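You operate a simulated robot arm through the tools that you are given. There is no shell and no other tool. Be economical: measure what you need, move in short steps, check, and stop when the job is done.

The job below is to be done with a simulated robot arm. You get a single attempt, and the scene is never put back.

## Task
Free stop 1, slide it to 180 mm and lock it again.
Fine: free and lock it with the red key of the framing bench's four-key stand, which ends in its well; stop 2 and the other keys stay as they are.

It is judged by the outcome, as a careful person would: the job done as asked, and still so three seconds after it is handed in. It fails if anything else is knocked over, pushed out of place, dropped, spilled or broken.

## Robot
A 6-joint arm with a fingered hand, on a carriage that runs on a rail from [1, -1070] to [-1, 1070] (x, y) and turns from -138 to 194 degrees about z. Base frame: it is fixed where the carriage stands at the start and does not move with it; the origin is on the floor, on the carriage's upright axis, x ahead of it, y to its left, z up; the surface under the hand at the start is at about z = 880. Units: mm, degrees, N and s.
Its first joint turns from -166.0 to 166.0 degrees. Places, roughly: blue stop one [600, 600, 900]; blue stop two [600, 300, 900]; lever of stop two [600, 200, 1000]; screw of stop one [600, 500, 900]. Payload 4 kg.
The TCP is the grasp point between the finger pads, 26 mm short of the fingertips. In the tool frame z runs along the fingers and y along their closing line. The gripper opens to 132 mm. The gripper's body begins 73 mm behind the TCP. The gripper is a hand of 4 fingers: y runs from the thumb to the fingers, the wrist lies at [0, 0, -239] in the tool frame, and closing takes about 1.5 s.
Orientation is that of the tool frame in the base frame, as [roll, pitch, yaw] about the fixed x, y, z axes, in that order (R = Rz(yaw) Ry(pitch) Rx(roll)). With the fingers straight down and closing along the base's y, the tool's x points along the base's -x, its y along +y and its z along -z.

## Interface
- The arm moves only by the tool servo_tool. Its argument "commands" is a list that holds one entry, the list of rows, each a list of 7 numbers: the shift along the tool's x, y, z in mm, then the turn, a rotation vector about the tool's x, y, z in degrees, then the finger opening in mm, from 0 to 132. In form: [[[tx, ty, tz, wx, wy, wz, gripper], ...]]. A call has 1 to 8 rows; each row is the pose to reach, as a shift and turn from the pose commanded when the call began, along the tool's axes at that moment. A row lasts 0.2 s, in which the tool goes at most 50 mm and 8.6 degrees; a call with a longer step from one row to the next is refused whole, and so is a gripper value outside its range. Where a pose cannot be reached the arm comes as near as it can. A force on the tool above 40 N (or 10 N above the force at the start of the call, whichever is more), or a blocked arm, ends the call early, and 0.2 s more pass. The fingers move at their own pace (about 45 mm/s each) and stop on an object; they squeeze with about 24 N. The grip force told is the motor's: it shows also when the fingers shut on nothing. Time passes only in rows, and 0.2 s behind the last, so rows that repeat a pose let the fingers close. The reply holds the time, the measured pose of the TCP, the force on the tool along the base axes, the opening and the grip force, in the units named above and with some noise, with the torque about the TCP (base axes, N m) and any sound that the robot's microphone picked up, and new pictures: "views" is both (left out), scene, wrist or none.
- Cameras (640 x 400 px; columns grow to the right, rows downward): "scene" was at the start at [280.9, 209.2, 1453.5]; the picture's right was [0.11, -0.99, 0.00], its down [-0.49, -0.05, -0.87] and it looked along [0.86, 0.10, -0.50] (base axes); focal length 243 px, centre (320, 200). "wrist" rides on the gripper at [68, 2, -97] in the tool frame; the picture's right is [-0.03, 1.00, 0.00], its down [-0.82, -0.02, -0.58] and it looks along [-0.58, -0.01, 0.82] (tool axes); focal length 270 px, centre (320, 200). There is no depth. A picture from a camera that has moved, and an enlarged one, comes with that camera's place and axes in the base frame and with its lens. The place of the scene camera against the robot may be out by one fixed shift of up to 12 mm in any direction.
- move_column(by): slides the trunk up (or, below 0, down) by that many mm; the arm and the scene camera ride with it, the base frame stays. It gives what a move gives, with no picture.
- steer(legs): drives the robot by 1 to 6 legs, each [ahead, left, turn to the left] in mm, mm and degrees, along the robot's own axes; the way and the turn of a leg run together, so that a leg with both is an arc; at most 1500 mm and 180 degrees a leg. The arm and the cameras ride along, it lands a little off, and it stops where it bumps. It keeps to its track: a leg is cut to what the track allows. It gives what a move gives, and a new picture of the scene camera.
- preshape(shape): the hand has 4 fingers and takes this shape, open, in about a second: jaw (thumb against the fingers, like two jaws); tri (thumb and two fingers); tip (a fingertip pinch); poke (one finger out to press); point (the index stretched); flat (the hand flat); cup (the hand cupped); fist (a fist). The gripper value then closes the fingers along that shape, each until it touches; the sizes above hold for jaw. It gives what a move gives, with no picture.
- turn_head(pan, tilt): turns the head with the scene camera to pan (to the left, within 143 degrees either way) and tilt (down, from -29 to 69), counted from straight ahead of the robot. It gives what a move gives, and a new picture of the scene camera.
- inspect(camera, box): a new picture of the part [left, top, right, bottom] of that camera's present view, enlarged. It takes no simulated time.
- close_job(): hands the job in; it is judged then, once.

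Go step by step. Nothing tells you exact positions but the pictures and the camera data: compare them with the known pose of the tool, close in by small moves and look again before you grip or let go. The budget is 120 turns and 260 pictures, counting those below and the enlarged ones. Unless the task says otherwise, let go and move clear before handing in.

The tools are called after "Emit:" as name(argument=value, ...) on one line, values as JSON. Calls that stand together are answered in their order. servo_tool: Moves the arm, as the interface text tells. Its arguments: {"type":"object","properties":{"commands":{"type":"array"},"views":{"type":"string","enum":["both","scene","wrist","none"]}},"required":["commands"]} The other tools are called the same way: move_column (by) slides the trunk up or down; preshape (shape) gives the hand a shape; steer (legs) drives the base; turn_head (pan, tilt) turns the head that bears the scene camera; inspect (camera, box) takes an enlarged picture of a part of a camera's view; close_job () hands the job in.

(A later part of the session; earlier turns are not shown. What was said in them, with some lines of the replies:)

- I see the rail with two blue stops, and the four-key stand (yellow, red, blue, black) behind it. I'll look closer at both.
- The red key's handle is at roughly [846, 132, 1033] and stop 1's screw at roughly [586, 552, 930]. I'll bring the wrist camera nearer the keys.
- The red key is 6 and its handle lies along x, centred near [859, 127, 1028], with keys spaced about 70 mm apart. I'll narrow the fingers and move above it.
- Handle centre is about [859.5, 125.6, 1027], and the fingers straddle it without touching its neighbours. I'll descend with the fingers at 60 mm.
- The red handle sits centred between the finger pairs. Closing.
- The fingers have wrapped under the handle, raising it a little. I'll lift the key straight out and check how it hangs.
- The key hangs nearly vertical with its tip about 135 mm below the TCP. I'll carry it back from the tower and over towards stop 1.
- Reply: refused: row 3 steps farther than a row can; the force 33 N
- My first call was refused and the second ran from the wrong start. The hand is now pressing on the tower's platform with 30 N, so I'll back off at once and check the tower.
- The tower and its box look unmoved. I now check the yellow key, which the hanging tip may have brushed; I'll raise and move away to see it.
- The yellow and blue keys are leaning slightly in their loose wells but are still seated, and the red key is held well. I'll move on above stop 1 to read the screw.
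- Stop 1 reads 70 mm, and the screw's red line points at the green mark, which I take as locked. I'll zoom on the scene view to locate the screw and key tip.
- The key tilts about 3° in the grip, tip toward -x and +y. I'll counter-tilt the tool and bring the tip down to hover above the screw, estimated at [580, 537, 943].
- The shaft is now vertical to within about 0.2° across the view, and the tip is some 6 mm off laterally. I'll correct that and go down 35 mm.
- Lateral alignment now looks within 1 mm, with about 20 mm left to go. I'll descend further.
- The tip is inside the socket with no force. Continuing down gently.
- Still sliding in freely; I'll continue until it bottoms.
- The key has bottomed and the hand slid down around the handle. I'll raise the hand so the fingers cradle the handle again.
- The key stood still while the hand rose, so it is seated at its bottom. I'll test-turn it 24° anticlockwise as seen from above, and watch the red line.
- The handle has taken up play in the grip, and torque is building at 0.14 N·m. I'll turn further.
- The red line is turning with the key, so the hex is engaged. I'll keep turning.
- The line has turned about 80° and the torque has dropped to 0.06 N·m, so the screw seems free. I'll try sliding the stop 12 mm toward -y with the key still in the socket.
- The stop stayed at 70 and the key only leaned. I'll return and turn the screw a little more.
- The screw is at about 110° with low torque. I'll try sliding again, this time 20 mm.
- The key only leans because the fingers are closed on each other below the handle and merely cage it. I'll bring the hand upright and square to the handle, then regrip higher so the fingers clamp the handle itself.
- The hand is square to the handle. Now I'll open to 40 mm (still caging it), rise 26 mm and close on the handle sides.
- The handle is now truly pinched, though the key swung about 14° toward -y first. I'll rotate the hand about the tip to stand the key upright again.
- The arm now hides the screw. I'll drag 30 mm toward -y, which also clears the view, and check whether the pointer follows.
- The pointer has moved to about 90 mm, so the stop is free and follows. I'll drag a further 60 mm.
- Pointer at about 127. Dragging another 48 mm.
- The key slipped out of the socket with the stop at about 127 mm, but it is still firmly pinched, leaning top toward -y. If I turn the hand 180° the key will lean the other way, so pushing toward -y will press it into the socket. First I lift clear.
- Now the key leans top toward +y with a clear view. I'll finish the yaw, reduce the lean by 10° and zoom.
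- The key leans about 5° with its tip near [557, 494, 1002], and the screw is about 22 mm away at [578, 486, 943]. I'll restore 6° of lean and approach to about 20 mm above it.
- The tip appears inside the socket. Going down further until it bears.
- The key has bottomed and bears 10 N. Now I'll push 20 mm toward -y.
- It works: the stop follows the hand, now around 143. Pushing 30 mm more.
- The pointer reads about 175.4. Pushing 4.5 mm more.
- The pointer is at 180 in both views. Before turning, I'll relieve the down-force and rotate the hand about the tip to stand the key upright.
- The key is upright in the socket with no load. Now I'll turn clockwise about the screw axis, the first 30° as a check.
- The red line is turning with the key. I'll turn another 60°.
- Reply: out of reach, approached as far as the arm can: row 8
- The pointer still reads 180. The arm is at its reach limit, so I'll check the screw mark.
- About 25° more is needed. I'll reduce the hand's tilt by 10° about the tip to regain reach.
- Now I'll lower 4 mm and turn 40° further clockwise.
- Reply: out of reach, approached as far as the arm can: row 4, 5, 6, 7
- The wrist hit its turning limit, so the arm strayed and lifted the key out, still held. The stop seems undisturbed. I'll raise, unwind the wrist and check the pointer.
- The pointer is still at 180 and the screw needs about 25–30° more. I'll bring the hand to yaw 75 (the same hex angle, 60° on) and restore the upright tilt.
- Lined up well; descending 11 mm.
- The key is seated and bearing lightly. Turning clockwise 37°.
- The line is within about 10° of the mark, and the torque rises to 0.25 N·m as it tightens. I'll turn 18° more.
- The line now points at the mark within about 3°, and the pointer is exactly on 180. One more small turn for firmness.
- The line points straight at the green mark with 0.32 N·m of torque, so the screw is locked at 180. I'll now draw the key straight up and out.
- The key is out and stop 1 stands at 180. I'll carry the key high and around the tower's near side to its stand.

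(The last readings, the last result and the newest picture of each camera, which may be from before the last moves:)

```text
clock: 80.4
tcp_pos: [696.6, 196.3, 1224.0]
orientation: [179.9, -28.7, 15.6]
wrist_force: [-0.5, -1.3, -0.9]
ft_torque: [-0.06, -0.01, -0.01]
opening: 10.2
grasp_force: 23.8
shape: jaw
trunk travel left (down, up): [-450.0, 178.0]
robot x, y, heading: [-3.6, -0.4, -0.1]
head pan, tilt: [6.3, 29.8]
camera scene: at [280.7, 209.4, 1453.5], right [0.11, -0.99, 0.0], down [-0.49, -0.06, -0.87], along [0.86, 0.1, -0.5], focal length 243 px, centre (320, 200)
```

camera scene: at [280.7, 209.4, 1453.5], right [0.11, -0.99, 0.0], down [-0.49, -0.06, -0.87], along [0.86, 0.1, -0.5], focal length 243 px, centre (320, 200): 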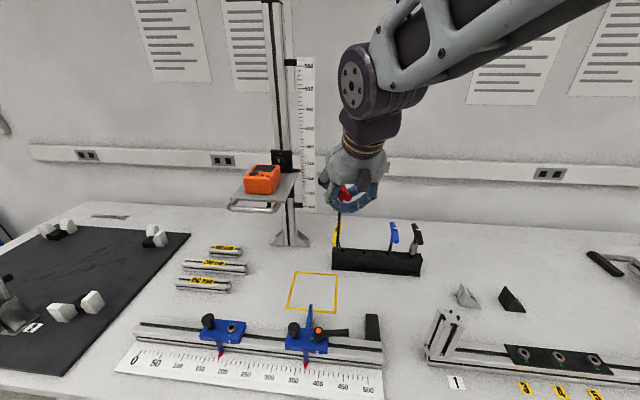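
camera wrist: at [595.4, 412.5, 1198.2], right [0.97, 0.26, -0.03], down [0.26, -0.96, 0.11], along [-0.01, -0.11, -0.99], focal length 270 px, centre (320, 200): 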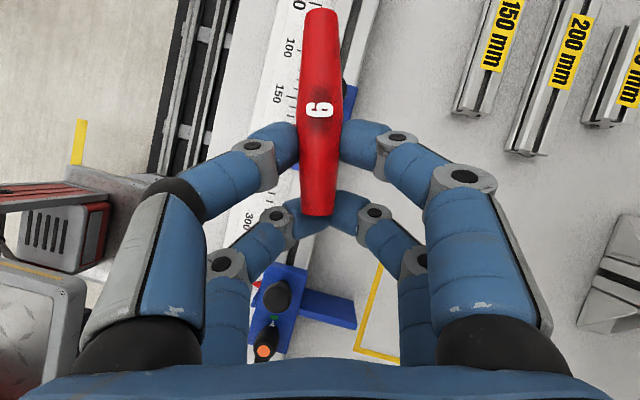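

Emit:
servo_tool(commands=[[[18.4, 30, 10.1, 0, 0, 0, 5], [36.9, 60, 20.2, -2, 0, 3.6, 5], [55.3, 90.3, 30.3, -4.5, 0, 8.2, 5], [55.3, 90.3, 30.3, -7.5, 0, 13.7, 5], [55.3, 90.3, 30.3, -7.5, 0, 13.7, 5]]], views="both")

Emit:
inspect(camera="scene", box=[310, 150, 450, 290])

```text
clock: 81.6
tcp_pos: [777.5, 126.4, 1224.6]
orientation: [-179.9, -28.7, -0.2]
wrist_force: [-0.3, 0.2, -1.5]
ft_torque: [-0.01, 0.04, 0.02]
opening: 10.1
grasp_force: 24.2
shape: jaw
trunk travel left (down, up): [-450.0, 178.0]
robot x, y, heading: [0.1, 2.9, 0.1]
head pan, tilt: [6.3, 29.8]
camera scene: at [280.9, 209.2, 1453.5], right [0.11, -0.99, 0.0], down [-0.49, -0.05, -0.87], along [0.86, 0.1, -0.5], focal length 243 px, centre (320, 200)
camera wrist: at [792.7, 124.6, 1340.9], right [-0.02, -1.0, -0.01], down [-0.99, 0.02, 0.12], along [-0.12, 0.02, -0.99], focal length 270 px, centre (320, 200)
```

scene: 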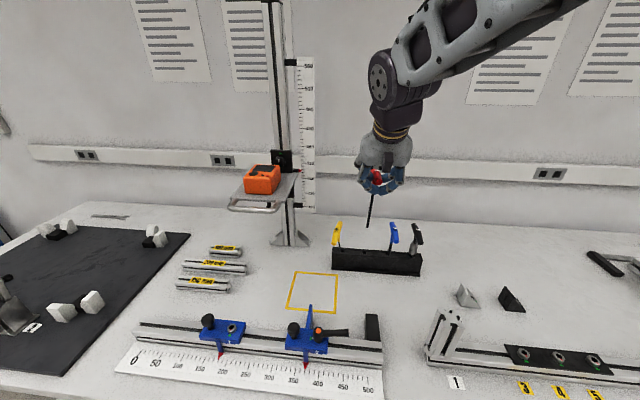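
wrist: 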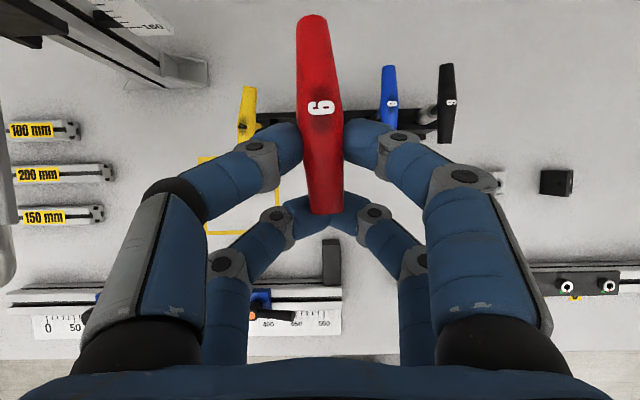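

```text
2.86 times, centred on (380, 220) of scene
camera zoom: at [280.9, 209.2, 1453.5], right [0.11, -0.99, 0.0], down [-0.49, -0.05, -0.87], along [0.86, 0.1, -0.5], focal length 694 px, centre (149, 143)
```

zoom: 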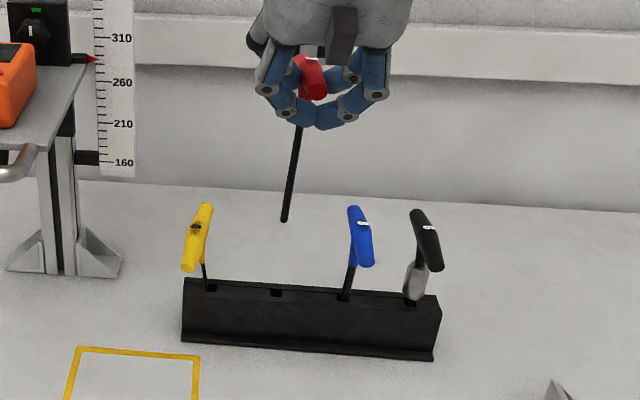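

The key hangs above its stand, with its tip leaning about 2.5° toward +y. I'll correct that and descend to about 25 mm above the red well at [860, 126].

Emit:
servo_tool(commands=[[[26.3, 0, 14.4, -1.1, 0, -0.6, 5], [52.6, 0, 28.8, -2.2, 0, -1.15, 5], [35.8, 0, 59.5, -2.2, 0, -1.15, 5], [19, 0, 90.2, -2.2, 0, -1.15, 5], [6, 0, 113, -2.2, 0, -1.15, 5], [6, 0, 113, -2.2, 0, -1.15, 5]]], views="none")

Emit:
inspect(camera="scene", box=[320, 190, 430, 280])

Emit:
inspect(camera="wrist", box=[160, 0, 480, 240])

```text
clock: 83.0
tcp_pos: [839.0, 127.7, 1127.9]
orientation: [177.2, -28.7, 1.1]
wrist_force: [-0.3, -0.2, -1.3]
ft_torque: [0.0, 0.03, 0.01]
opening: 10.1
grasp_force: 24.5
shape: jaw
trunk travel left (down, up): [-450.0, 178.0]
robot x, y, heading: [2.2, -1.4, -0.3]
head pan, tilt: [6.3, 29.8]
```

```text
4.44 times, centred on (375, 235) of scene
camera zoom: at [280.9, 209.2, 1453.5], right [0.11, -0.99, 0.0], down [-0.49, -0.05, -0.87], along [0.86, 0.1, -0.5], focal length 1080 px, centre (76, 44)
```

zoom: 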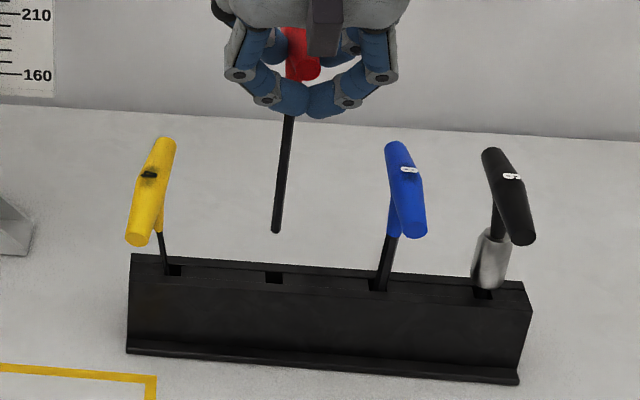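

```text
1.67 times, centred on (320, 120) of wrist
camera zoom: at [852.6, 130.0, 1244.3], right [-0.02, -1.0, 0.03], down [-0.99, 0.03, 0.11], along [-0.11, -0.03, -0.99], focal length 450 px, centre (320, 333)
```

zoom: 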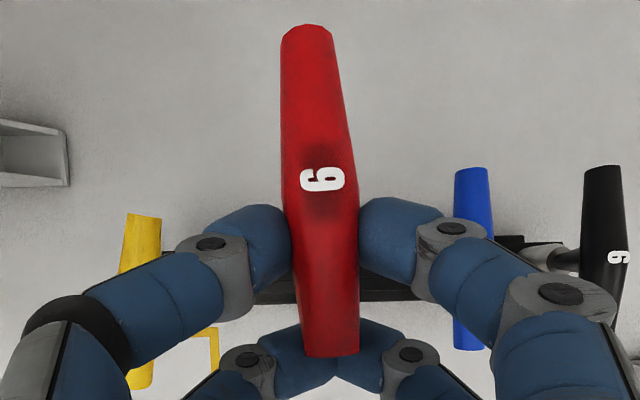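

The tip is laterally on line, but the key leans about 5° with its top toward +x. I'll correct that about the tip and shift onto the well.

Emit:
servo_tool(commands=[[[-7.5, 0.8, -3.6, 0, 2.5, 0, 5], [-15, 1.6, -7.1, 0, 5, 0, 5], [-15, 1.6, -7.1, 0, 5, 0, 5]]], views="none")

Emit:
inspect(camera="scene", box=[345, 215, 405, 260])

Emit:
inspect(camera="wrist", box=[160, 0, 480, 240])

```text
clock: 83.8
tcp_pos: [822.6, 125.7, 1127.1]
orientation: [177.1, -33.7, 1.5]
wrist_force: [-0.1, 0.2, -1.0]
ft_torque: [0.03, 0.06, 0.02]
opening: 10.0
grasp_force: 23.7
shape: jaw
trunk travel left (down, up): [-450.0, 178.0]
robot x, y, heading: [-3.0, 3.1, 0.1]
head pan, tilt: [6.3, 29.8]
```

```text
8.89 times, centred on (375, 238) of scene
camera zoom: at [281.0, 209.2, 1453.5], right [0.11, -0.99, 0.0], down [-0.49, -0.05, -0.87], along [0.86, 0.1, -0.5], focal length 2159 px, centre (-169, -133)
```

zoom: 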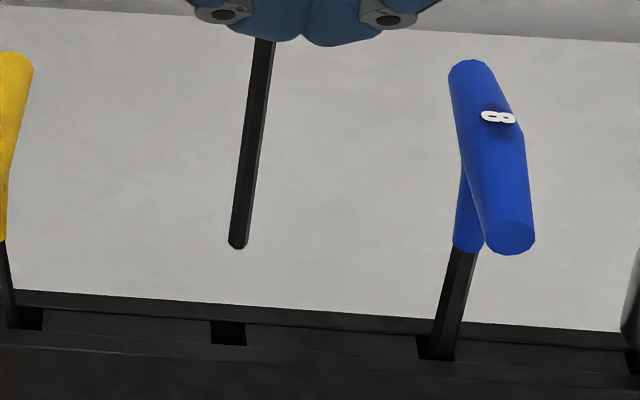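

```text
1.67 times, centred on (320, 120) of wrist
camera zoom: at [826.0, 128.1, 1244.4], right [-0.02, -1.0, 0.03], down [-1.0, 0.02, 0.03], along [-0.03, -0.03, -1.0], focal length 450 px, centre (320, 333)
```

zoom: 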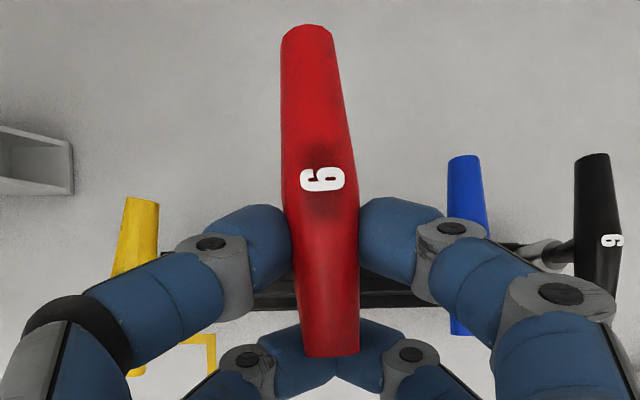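

Both views now put the key upright over the well. Descending 25 mm.

Emit:
servo_tool(commands=[[[-4.6, -0.3, 6.9, 0, 0, 0, 5], [-9.2, -0.7, 13.8, 0, 0, 0, 5], [-13.9, -1.05, 20.8, 0, 0, 0, 5], [-13.9, -1.05, 20.8, 0, 0, 0, 5]]], views="none")

Emit:
inspect(camera="scene", box=[350, 225, 400, 260])

```text
clock: 84.8
tcp_pos: [823.7, 125.4, 1101.6]
orientation: [177.2, -33.7, 1.4]
wrist_force: [-0.1, -0.3, -1.7]
ft_torque: [0.02, 0.0, -0.01]
opening: 10.0
grasp_force: 24.2
shape: jaw
trunk travel left (down, up): [-450.0, 178.0]
robot x, y, heading: [-4.7, 4.2, -0.0]
head pan, tilt: [6.3, 29.8]
```

```text
11.43 times, centred on (375, 242) of scene
camera zoom: at [280.9, 209.2, 1453.5], right [0.11, -0.99, 0.0], down [-0.49, -0.05, -0.87], along [0.86, 0.1, -0.5], focal length 2776 px, centre (-309, -286)
```

zoom: 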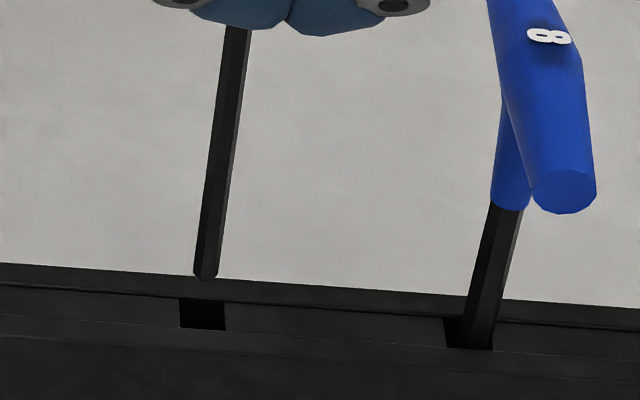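

Emit:
servo_tool(commands=[[[-3.3, -0.25, 5, 0, 0, 0, 5], [-6.7, -0.5, 10, 0, 0, 0, 5], [-6.7, -0.5, 10, 0, 0, 0, 5]]], views="none")

Emit:
inspect(camera="scene", box=[350, 225, 400, 260])

```text
clock: 85.6
tcp_pos: [823.0, 124.1, 1088.8]
orientation: [177.1, -33.7, 1.5]
wrist_force: [0.0, 0.2, -1.7]
ft_torque: [0.02, 0.02, 0.02]
opening: 10.0
grasp_force: 23.8
shape: jaw
trunk travel left (down, up): [-450.0, 178.0]
robot x, y, heading: [1.2, 0.3, 0.1]
head pan, tilt: [6.3, 29.8]
```

```text
11.43 times, centred on (375, 242) of scene
camera zoom: at [280.9, 209.2, 1453.5], right [0.11, -0.99, 0.0], down [-0.49, -0.05, -0.87], along [0.86, 0.1, -0.5], focal length 2776 px, centre (-309, -286)
```

zoom: 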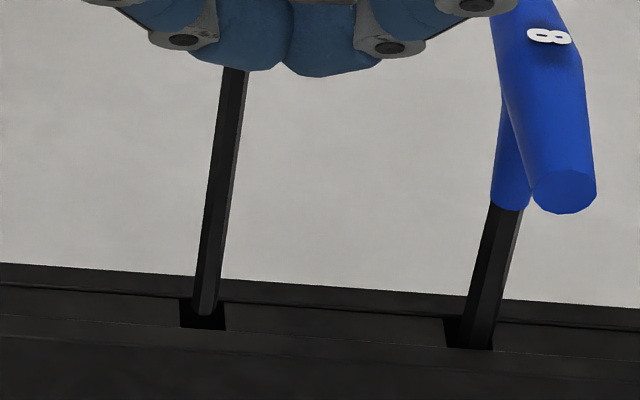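

The tip is centred at the well mouth. Descending into it.

Emit:
servo_tool(commands=[[[-2.2, -0.2, 3.3, 0, 0, 0, 5], [-4.4, -0.4, 6.6, 0, 0, 0, 5], [-6.7, -0.6, 10, 0, 0, 0, 5], [-8.9, -0.7, 13.3, 0, 0, 0, 5], [-8.9, -0.7, 13.3, 0, 0, 0, 5]]], views="none")

Emit:
inspect(camera="scene", box=[345, 205, 415, 260])

```text
clock: 86.8
tcp_pos: [823.6, 126.0, 1080.3]
orientation: [177.3, -34.4, 1.5]
wrist_force: [-1.3, 0.4, 19.5]
ft_torque: [-0.04, -0.48, 0.0]
opening: 12.1
grasp_force: 23.7
shape: jaw
trunk travel left (down, up): [-450.0, 178.0]
robot x, y, heading: [-0.6, 0.2, 0.1]
head pan, tilt: [6.3, 29.8]
stopped in row 5: the force on the tool passed its limit at 41 N (the readings are from after the stop); the commanded pose is now the measured one
```

```text
7.27 times, centred on (380, 232) of scene
camera zoom: at [280.0, 208.9, 1453.7], right [0.11, -0.99, 0.0], down [-0.49, -0.05, -0.87], along [0.86, 0.1, -0.5], focal length 1767 px, centre (-116, -36)
```

zoom: 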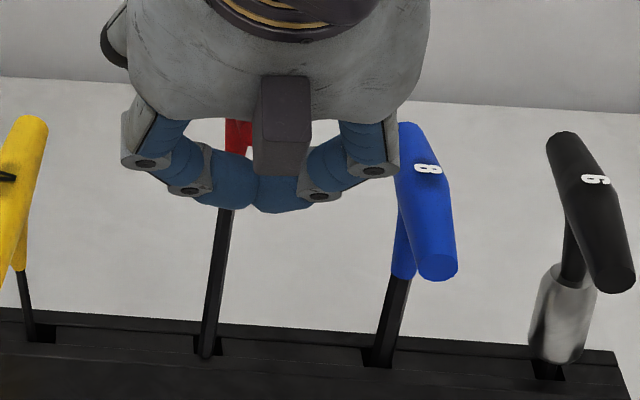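

The tip landed on the stand's top just in front of the well, and the move stopped at 41 N. I'll raise 9 mm, shift about 8 mm in +x and look again.

Emit:
servo_tool(commands=[[[2.5, 0.2, -3.7, 0, 0, 0, 5], [5, 0.4, -7.5, 0, 0, 0, 5], [8.3, 0.4, -5.3, 0, 0, 0, 5], [11.7, 0.4, -3, 0, 0, 0, 5], [11.7, 0.4, -3, 0, 0, 0, 5]]], views="wrist")

Emit:
inspect(camera="scene", box=[350, 225, 400, 260])

```text
clock: 88.0
tcp_pos: [832.0, 125.9, 1085.7]
orientation: [177.1, -34.0, 1.5]
wrist_force: [-0.3, 0.0, -0.7]
ft_torque: [0.0, 0.04, 0.0]
opening: 10.9
grasp_force: 24.0
shape: jaw
trunk travel left (down, up): [-450.0, 178.0]
robot x, y, heading: [0.8, 0.8, -0.0]
head pan, tilt: [6.3, 29.8]
camera wrist: at [834.2, 128.4, 1203.3], right [-0.02, -1.0, 0.03], down [-1.0, 0.02, 0.02], along [-0.02, -0.03, -1.0], focal length 270 px, centre (320, 200)
```

wrist: 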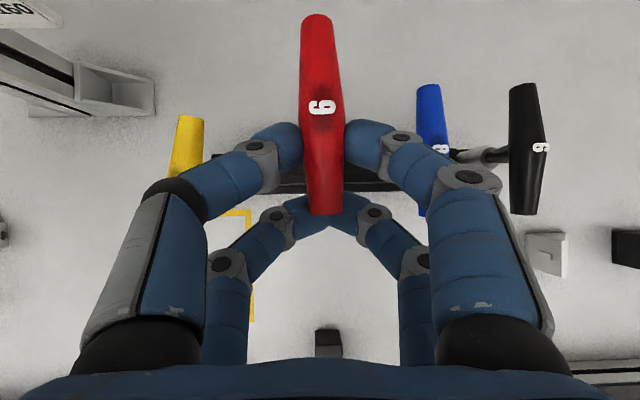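

```text
11.43 times, centred on (375, 242) of scene
camera zoom: at [281.0, 209.1, 1453.5], right [0.11, -0.99, 0.0], down [-0.49, -0.05, -0.87], along [0.86, 0.1, -0.5], focal length 2776 px, centre (-309, -286)
```

zoom: 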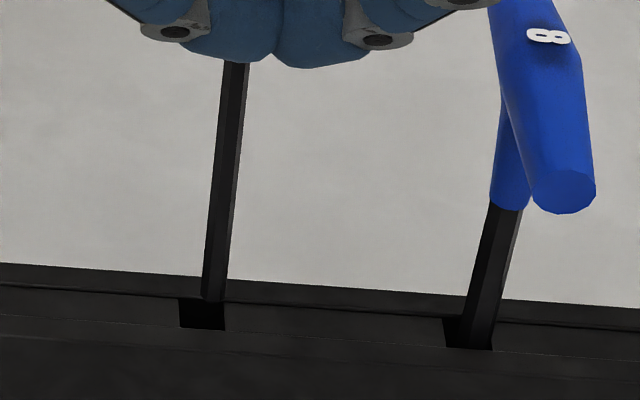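

Emit:
servo_tool(commands=[[[-0.5, -1.5, 1, 0, 0, 0, 5], [-2.2, -1.8, 3.3, 0, 0, 0, 5], [-2.8, -1.8, 4.2, 0, 0, 0, 5], [-2.8, -1.8, 4.2, 0, 0, 0, 5]]], views="none")

Emit:
inspect(camera="scene", box=[350, 225, 400, 260])

```text
clock: 89.0
tcp_pos: [831.4, 126.5, 1080.2]
orientation: [177.3, -33.9, 1.5]
wrist_force: [-1.1, 0.5, -1.2]
ft_torque: [0.02, 0.03, 0.03]
opening: 10.9
grasp_force: 24.1
shape: jaw
trunk travel left (down, up): [-450.0, 178.0]
robot x, y, heading: [-1.6, -0.1, 0.2]
head pan, tilt: [6.3, 29.8]
```

```text
11.43 times, centred on (375, 242) of scene
camera zoom: at [281.0, 209.1, 1453.5], right [0.11, -0.99, 0.0], down [-0.49, -0.05, -0.87], along [0.86, 0.1, -0.5], focal length 2776 px, centre (-309, -286)
```

zoom: 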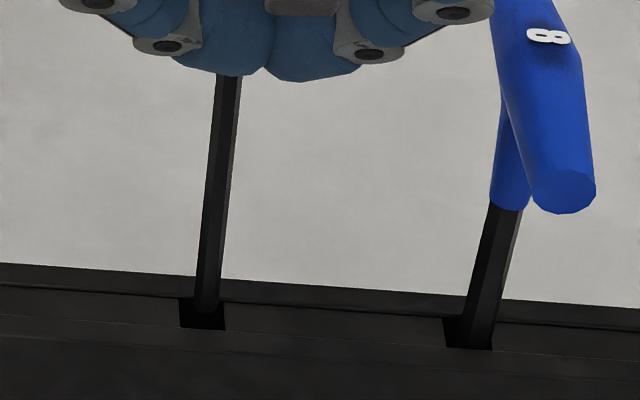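

Emit:
servo_tool(commands=[[[-1, -1.0, 1.7, 0, 0, 0, 5], [-2.2, -1.1, 3.3, 0, 0, 0, 5], [-3.3, -1.2, 5, 0, 0, 0, 5], [-4.4, -1.3, 6.6, 0, 0, 0, 5]]], views="none")

Emit:
inspect(camera="scene", box=[350, 225, 400, 260])

```text
clock: 90.0
tcp_pos: [832.3, 128.9, 1073.0]
orientation: [177.2, -34.0, 1.5]
wrist_force: [0.6, -0.7, -1.3]
ft_torque: [0.01, 0.04, 0.03]
opening: 11.0
grasp_force: 24.2
shape: jaw
trunk travel left (down, up): [-450.0, 178.0]
robot x, y, heading: [1.5, 5.2, -0.1]
head pan, tilt: [6.3, 29.8]
```

```text
11.43 times, centred on (375, 242) of scene
camera zoom: at [280.9, 209.1, 1453.5], right [0.11, -0.99, 0.0], down [-0.49, -0.05, -0.87], along [0.86, 0.1, -0.5], focal length 2776 px, centre (-309, -286)
```

zoom: 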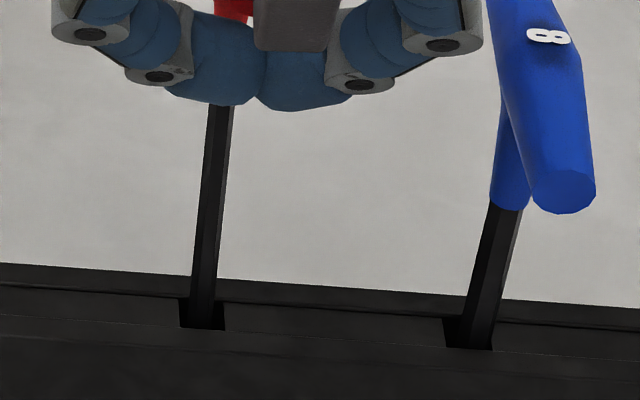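

The key is in the well with no contact. Continuing down 20 mm.

Emit:
servo_tool(commands=[[[-2.8, -0.2, 4.2, 0, 0, 0, 5], [-5.5, -0.4, 8.3, 0, 0, 0, 5], [-8.3, -0.6, 12.5, 0, 0, 0, 5], [-11.1, -0.8, 16.6, 0, 0, 0, 5], [-11.1, -0.8, 16.6, 0, 0, 0, 5]]], views="none")

Emit:
inspect(camera="scene", box=[325, 195, 425, 265])

```text
clock: 91.2
tcp_pos: [831.9, 128.1, 1051.7]
orientation: [177.2, -33.9, 1.5]
wrist_force: [0.0, 0.9, -0.8]
ft_torque: [0.0, 0.04, 0.0]
opening: 11.1
grasp_force: 24.4
shape: jaw
trunk travel left (down, up): [-450.0, 178.0]
robot x, y, heading: [0.3, 0.6, -0.2]
head pan, tilt: [6.3, 29.8]
```

```text
5.71 times, centred on (375, 230) of scene
camera zoom: at [280.9, 209.1, 1453.5], right [0.11, -0.99, 0.0], down [-0.49, -0.05, -0.87], along [0.86, 0.1, -0.5], focal length 1388 px, centre (6, 29)
```

zoom: 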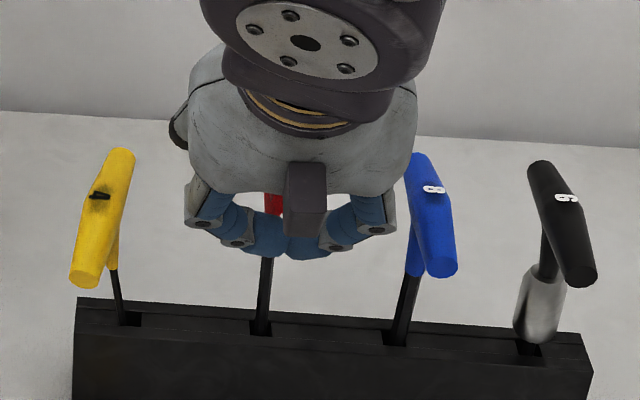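

Emit:
servo_tool(commands=[[[-2.8, -0.2, 4.2, 0, 0, 0, 5], [-5.5, -0.4, 8.3, 0, 0, 0, 5], [-8.3, -0.6, 12.5, 0, 0, 0, 5], [-10.5, -0.8, 15.8, 0, 0, 0, 5], [-12.8, -0.9, 19.1, 0, 0, 0, 5]]], views="wrist")

Emit:
inspect(camera="scene", box=[325, 195, 425, 265])

```text
clock: 92.4
tcp_pos: [832.4, 128.5, 1030.3]
orientation: [177.2, -33.7, 1.5]
wrist_force: [-0.2, 0.6, -1.4]
ft_torque: [0.01, 0.05, -0.01]
opening: 10.9
grasp_force: 24.0
shape: jaw
trunk travel left (down, up): [-450.0, 178.0]
robot x, y, heading: [1.8, -1.2, -0.3]
head pan, tilt: [6.3, 29.8]
camera wrist: at [835.7, 130.6, 1147.8], right [-0.02, -1.0, 0.03], down [-1.0, 0.02, 0.03], along [-0.03, -0.03, -1.0], focal length 270 px, centre (320, 200)
```

wrist: 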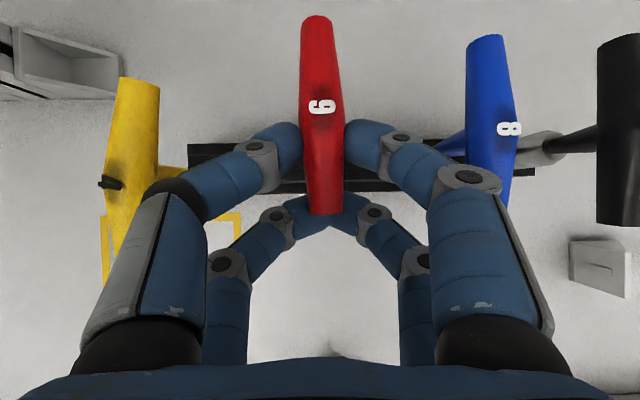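

```text
5.71 times, centred on (375, 230) of scene
camera zoom: at [280.9, 209.1, 1453.5], right [0.11, -0.99, 0.0], down [-0.49, -0.05, -0.87], along [0.86, 0.1, -0.5], focal length 1388 px, centre (6, 29)
```

zoom: 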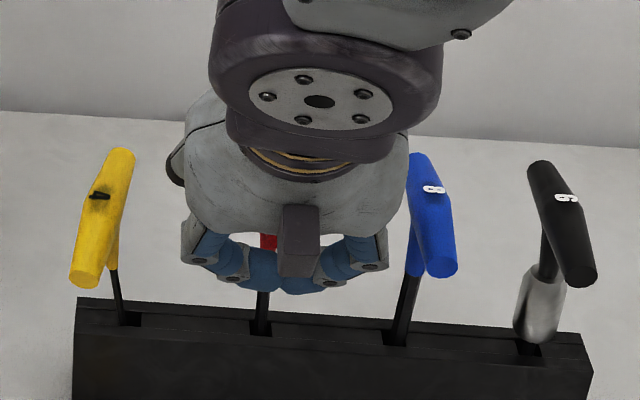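

Emit:
servo_tool(commands=[[[-1.1, -0.1, 1.7, 0, 0, 0, 5], [-2.2, -0.2, 3.3, 0, 0, 0, 5], [-3.3, -0.3, 5, 0, 0, 0, 5], [-4.4, -0.3, 6.6, 0, 0, 0, 5], [-5.5, -0.4, 8.3, 0, 0, 0, 5], [-6.6, -0.5, 10, 0, 0, 0, 5]]], views="wrist")

Emit:
inspect(camera="scene", box=[325, 195, 425, 265])

```text
clock: 93.8
tcp_pos: [835.6, 126.7, 1026.9]
orientation: [177.2, -33.7, 1.6]
wrist_force: [-0.2, -0.2, 13.1]
ft_torque: [-0.05, -0.31, 0.03]
opening: 11.0
grasp_force: 24.2
shape: jaw
out of reach, approached as far as the arm can: row 3, 4, 5, 6
trunk travel left (down, up): [-450.0, 178.0]
robot x, y, heading: [-0.6, 3.9, -0.0]
head pan, tilt: [6.3, 29.8]
camera wrist: at [839.0, 130.1, 1144.7], right [-0.02, -1.0, 0.03], down [-1.0, 0.02, 0.03], along [-0.03, -0.03, -1.0], focal length 270 px, centre (320, 200)
```

wrist: 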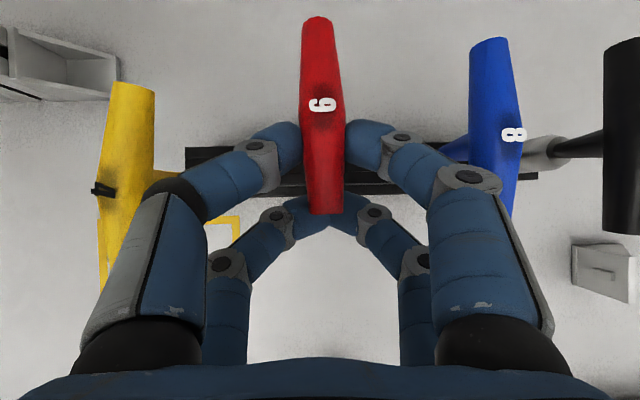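

```text
5.71 times, centred on (375, 230) of scene
camera zoom: at [280.3, 209.0, 1453.7], right [0.11, -0.99, 0.0], down [-0.49, -0.05, -0.87], along [0.86, 0.1, -0.5], focal length 1388 px, centre (6, 29)
```

zoom: 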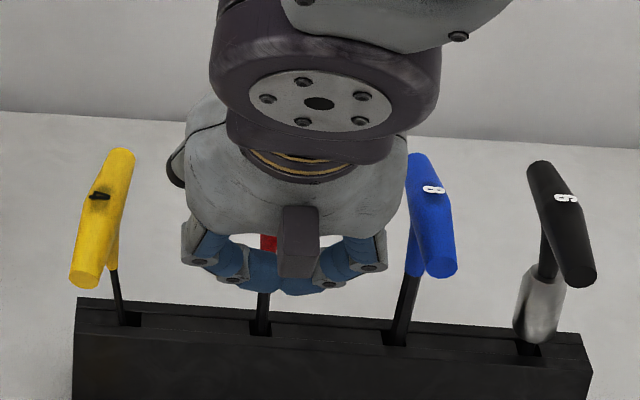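

The key is bottomed in its well and bearing 13 N. I'll ease 2 mm and open just enough to let go, keeping clear of the neighbours.

Emit:
servo_tool(commands=[[[0, 0, -1, 0, 0, 0, 5], [0, 0, -1, 0, 0, 0, 16], [0, 0, -1, 0, 0, 0, 22], [0, 0, -1, 0, 0, 0, 26], [0, 0, -1, 0, 0, 0, 28], [0, 0, -1, 0, 0, 0, 28]]], views="wrist")

Emit:
inspect(camera="scene", box=[325, 195, 425, 265])

```text
clock: 95.2
tcp_pos: [835.3, 127.5, 1027.3]
orientation: [177.1, -33.5, 1.5]
wrist_force: [0.1, -0.5, -0.6]
ft_torque: [0.02, 0.02, -0.05]
opening: 27.9
grasp_force: 0.0
shape: jaw
trunk travel left (down, up): [-450.0, 178.0]
robot x, y, heading: [-2.0, 2.2, 0.1]
head pan, tilt: [6.3, 29.8]
camera wrist: at [839.1, 130.4, 1145.1], right [-0.02, -1.0, 0.03], down [-1.0, 0.02, 0.03], along [-0.03, -0.03, -1.0], focal length 270 px, centre (320, 200)
```

wrist: 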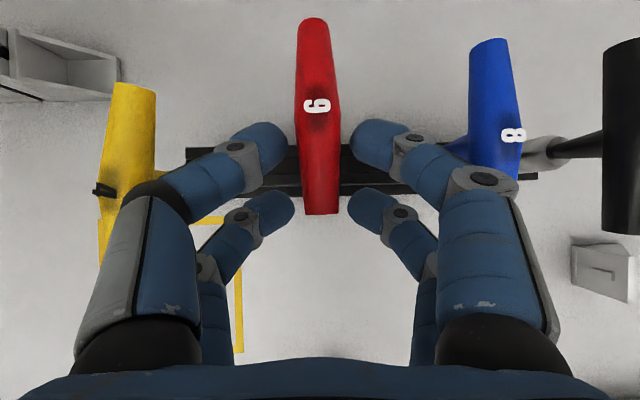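

```text
5.71 times, centred on (375, 230) of scene
camera zoom: at [280.9, 209.1, 1453.5], right [0.11, -0.99, 0.0], down [-0.49, -0.05, -0.87], along [0.86, 0.1, -0.5], focal length 1388 px, centre (6, 29)
```

zoom: 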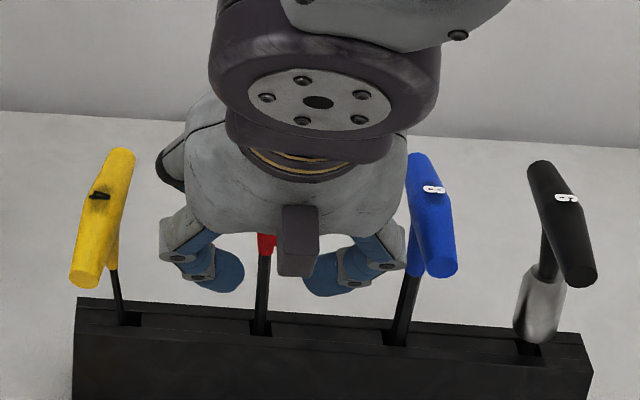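

The key stands free in its well. Retreating straight up.

Emit:
servo_tool(commands=[[[5.5, 0.4, -8.3, 0, 0, 0, 28], [11.1, 0.8, -16.6, 0, 0, 0, 28], [22.2, 1.6, -33, 0, 0, 0, 28], [38, 2.7, -57, 0, 0, 0, 28], [55, 4, -83, 0, 0, 0, 28], [75, 4, -112, 0, 0, 0, 28]]], views="wrist")

Emit:
inspect(camera="scene", box=[310, 195, 440, 285])

Emit:
inspect(camera="scene", box=[190, 300, 350, 390])

```text
clock: 96.6
tcp_pos: [834.6, 129.8, 1162.1]
orientation: [177.2, -33.9, 1.5]
wrist_force: [0.0, 0.3, -0.2]
ft_torque: [0.03, -0.02, 0.0]
opening: 27.8
grasp_force: 0.0
shape: jaw
trunk travel left (down, up): [-450.0, 178.0]
robot x, y, heading: [0.3, 0.9, 0.1]
head pan, tilt: [6.3, 29.8]
camera wrist: at [837.7, 132.1, 1279.6], right [-0.02, -1.0, 0.03], down [-1.0, 0.02, 0.02], along [-0.02, -0.03, -1.0], focal length 270 px, centre (320, 200)
```

wrist: 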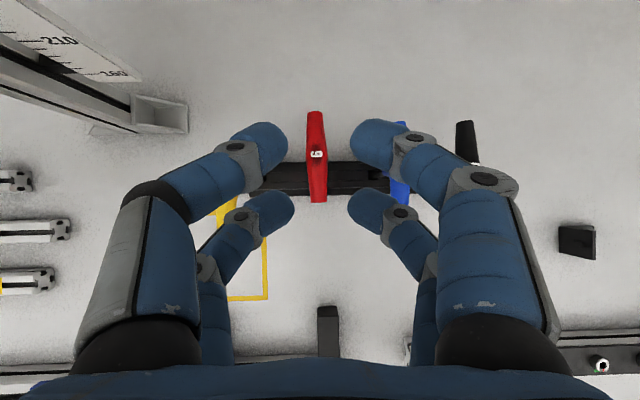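

```text
4.44 times, centred on (375, 240) of scene
camera zoom: at [281.2, 209.1, 1453.4], right [0.11, -0.99, 0.0], down [-0.49, -0.05, -0.87], along [0.86, 0.1, -0.5], focal length 1080 px, centre (76, 22)
```

zoom: 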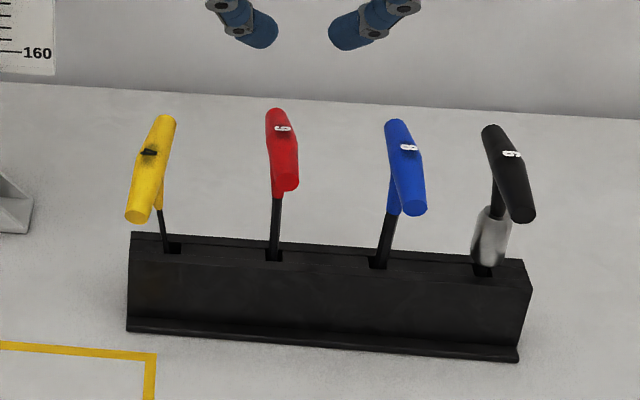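

```text
4.00 times, centred on (270, 345) of scene
camera zoom: at [281.2, 209.1, 1453.4], right [0.11, -0.99, 0.0], down [-0.49, -0.05, -0.87], along [0.86, 0.1, -0.5], focal length 972 px, centre (520, -380)
```

zoom: 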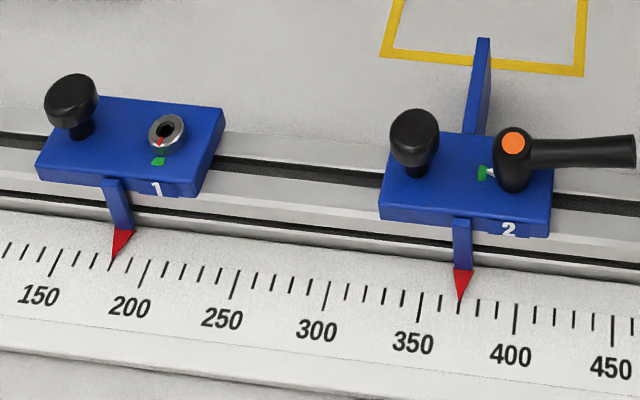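

Emit:
inspect(camera="scene", box=[205, 315, 255, 365])

Emit:
inspect(camera="scene", box=[200, 100, 340, 260])

```text
8.00 times, centred on (230, 340) of scene
camera zoom: at [281.2, 209.1, 1453.4], right [0.11, -0.99, 0.0], down [-0.49, -0.05, -0.87], along [0.86, 0.1, -0.5], focal length 1943 px, centre (1040, -920)
```

zoom: 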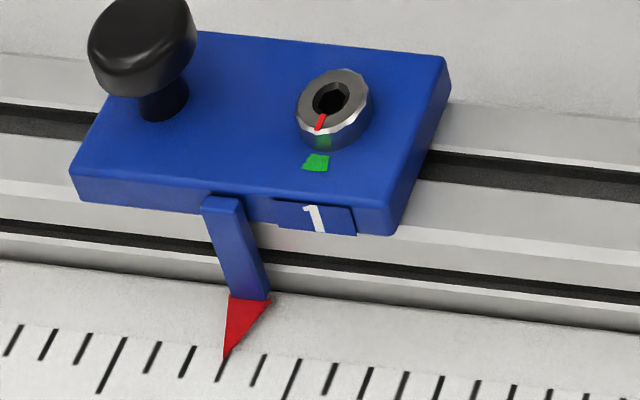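

```text
2.50 times, centred on (270, 180) of scene
camera zoom: at [281.2, 209.1, 1453.4], right [0.11, -0.99, 0.0], down [-0.49, -0.05, -0.87], along [0.86, 0.1, -0.5], focal length 607 px, centre (445, 250)
```

zoom: 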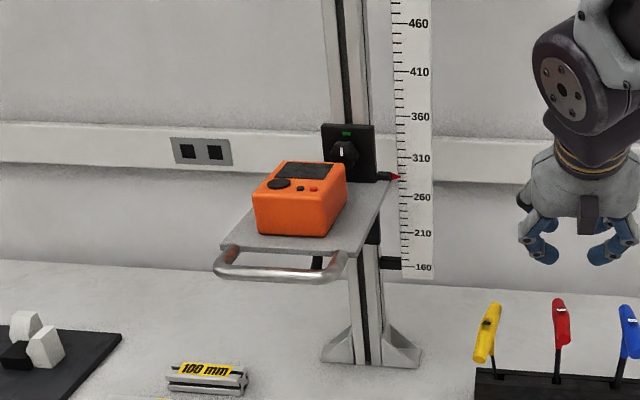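

Stop 1 reads 180 mm with its screw line on the green mark, the red key is in its well, and stop 2, the tower and the other keys are where they belong. The hand is clear, so I'm handing in.

Emit:
close_job()

```text
The job is handed in.
```

Stop 1 was freed with the red key, slid to 180 mm and locked again. The screw line is back on the green mark, but I did not push the stop to test the lock. The red key is back in its well and stop 2 did not move.

While moving I bumped the tower's platform once with about 30 N. The tower and its box look undisturbed. The yellow and blue keys now sit at a slightly different lean, but both are still in their wells.
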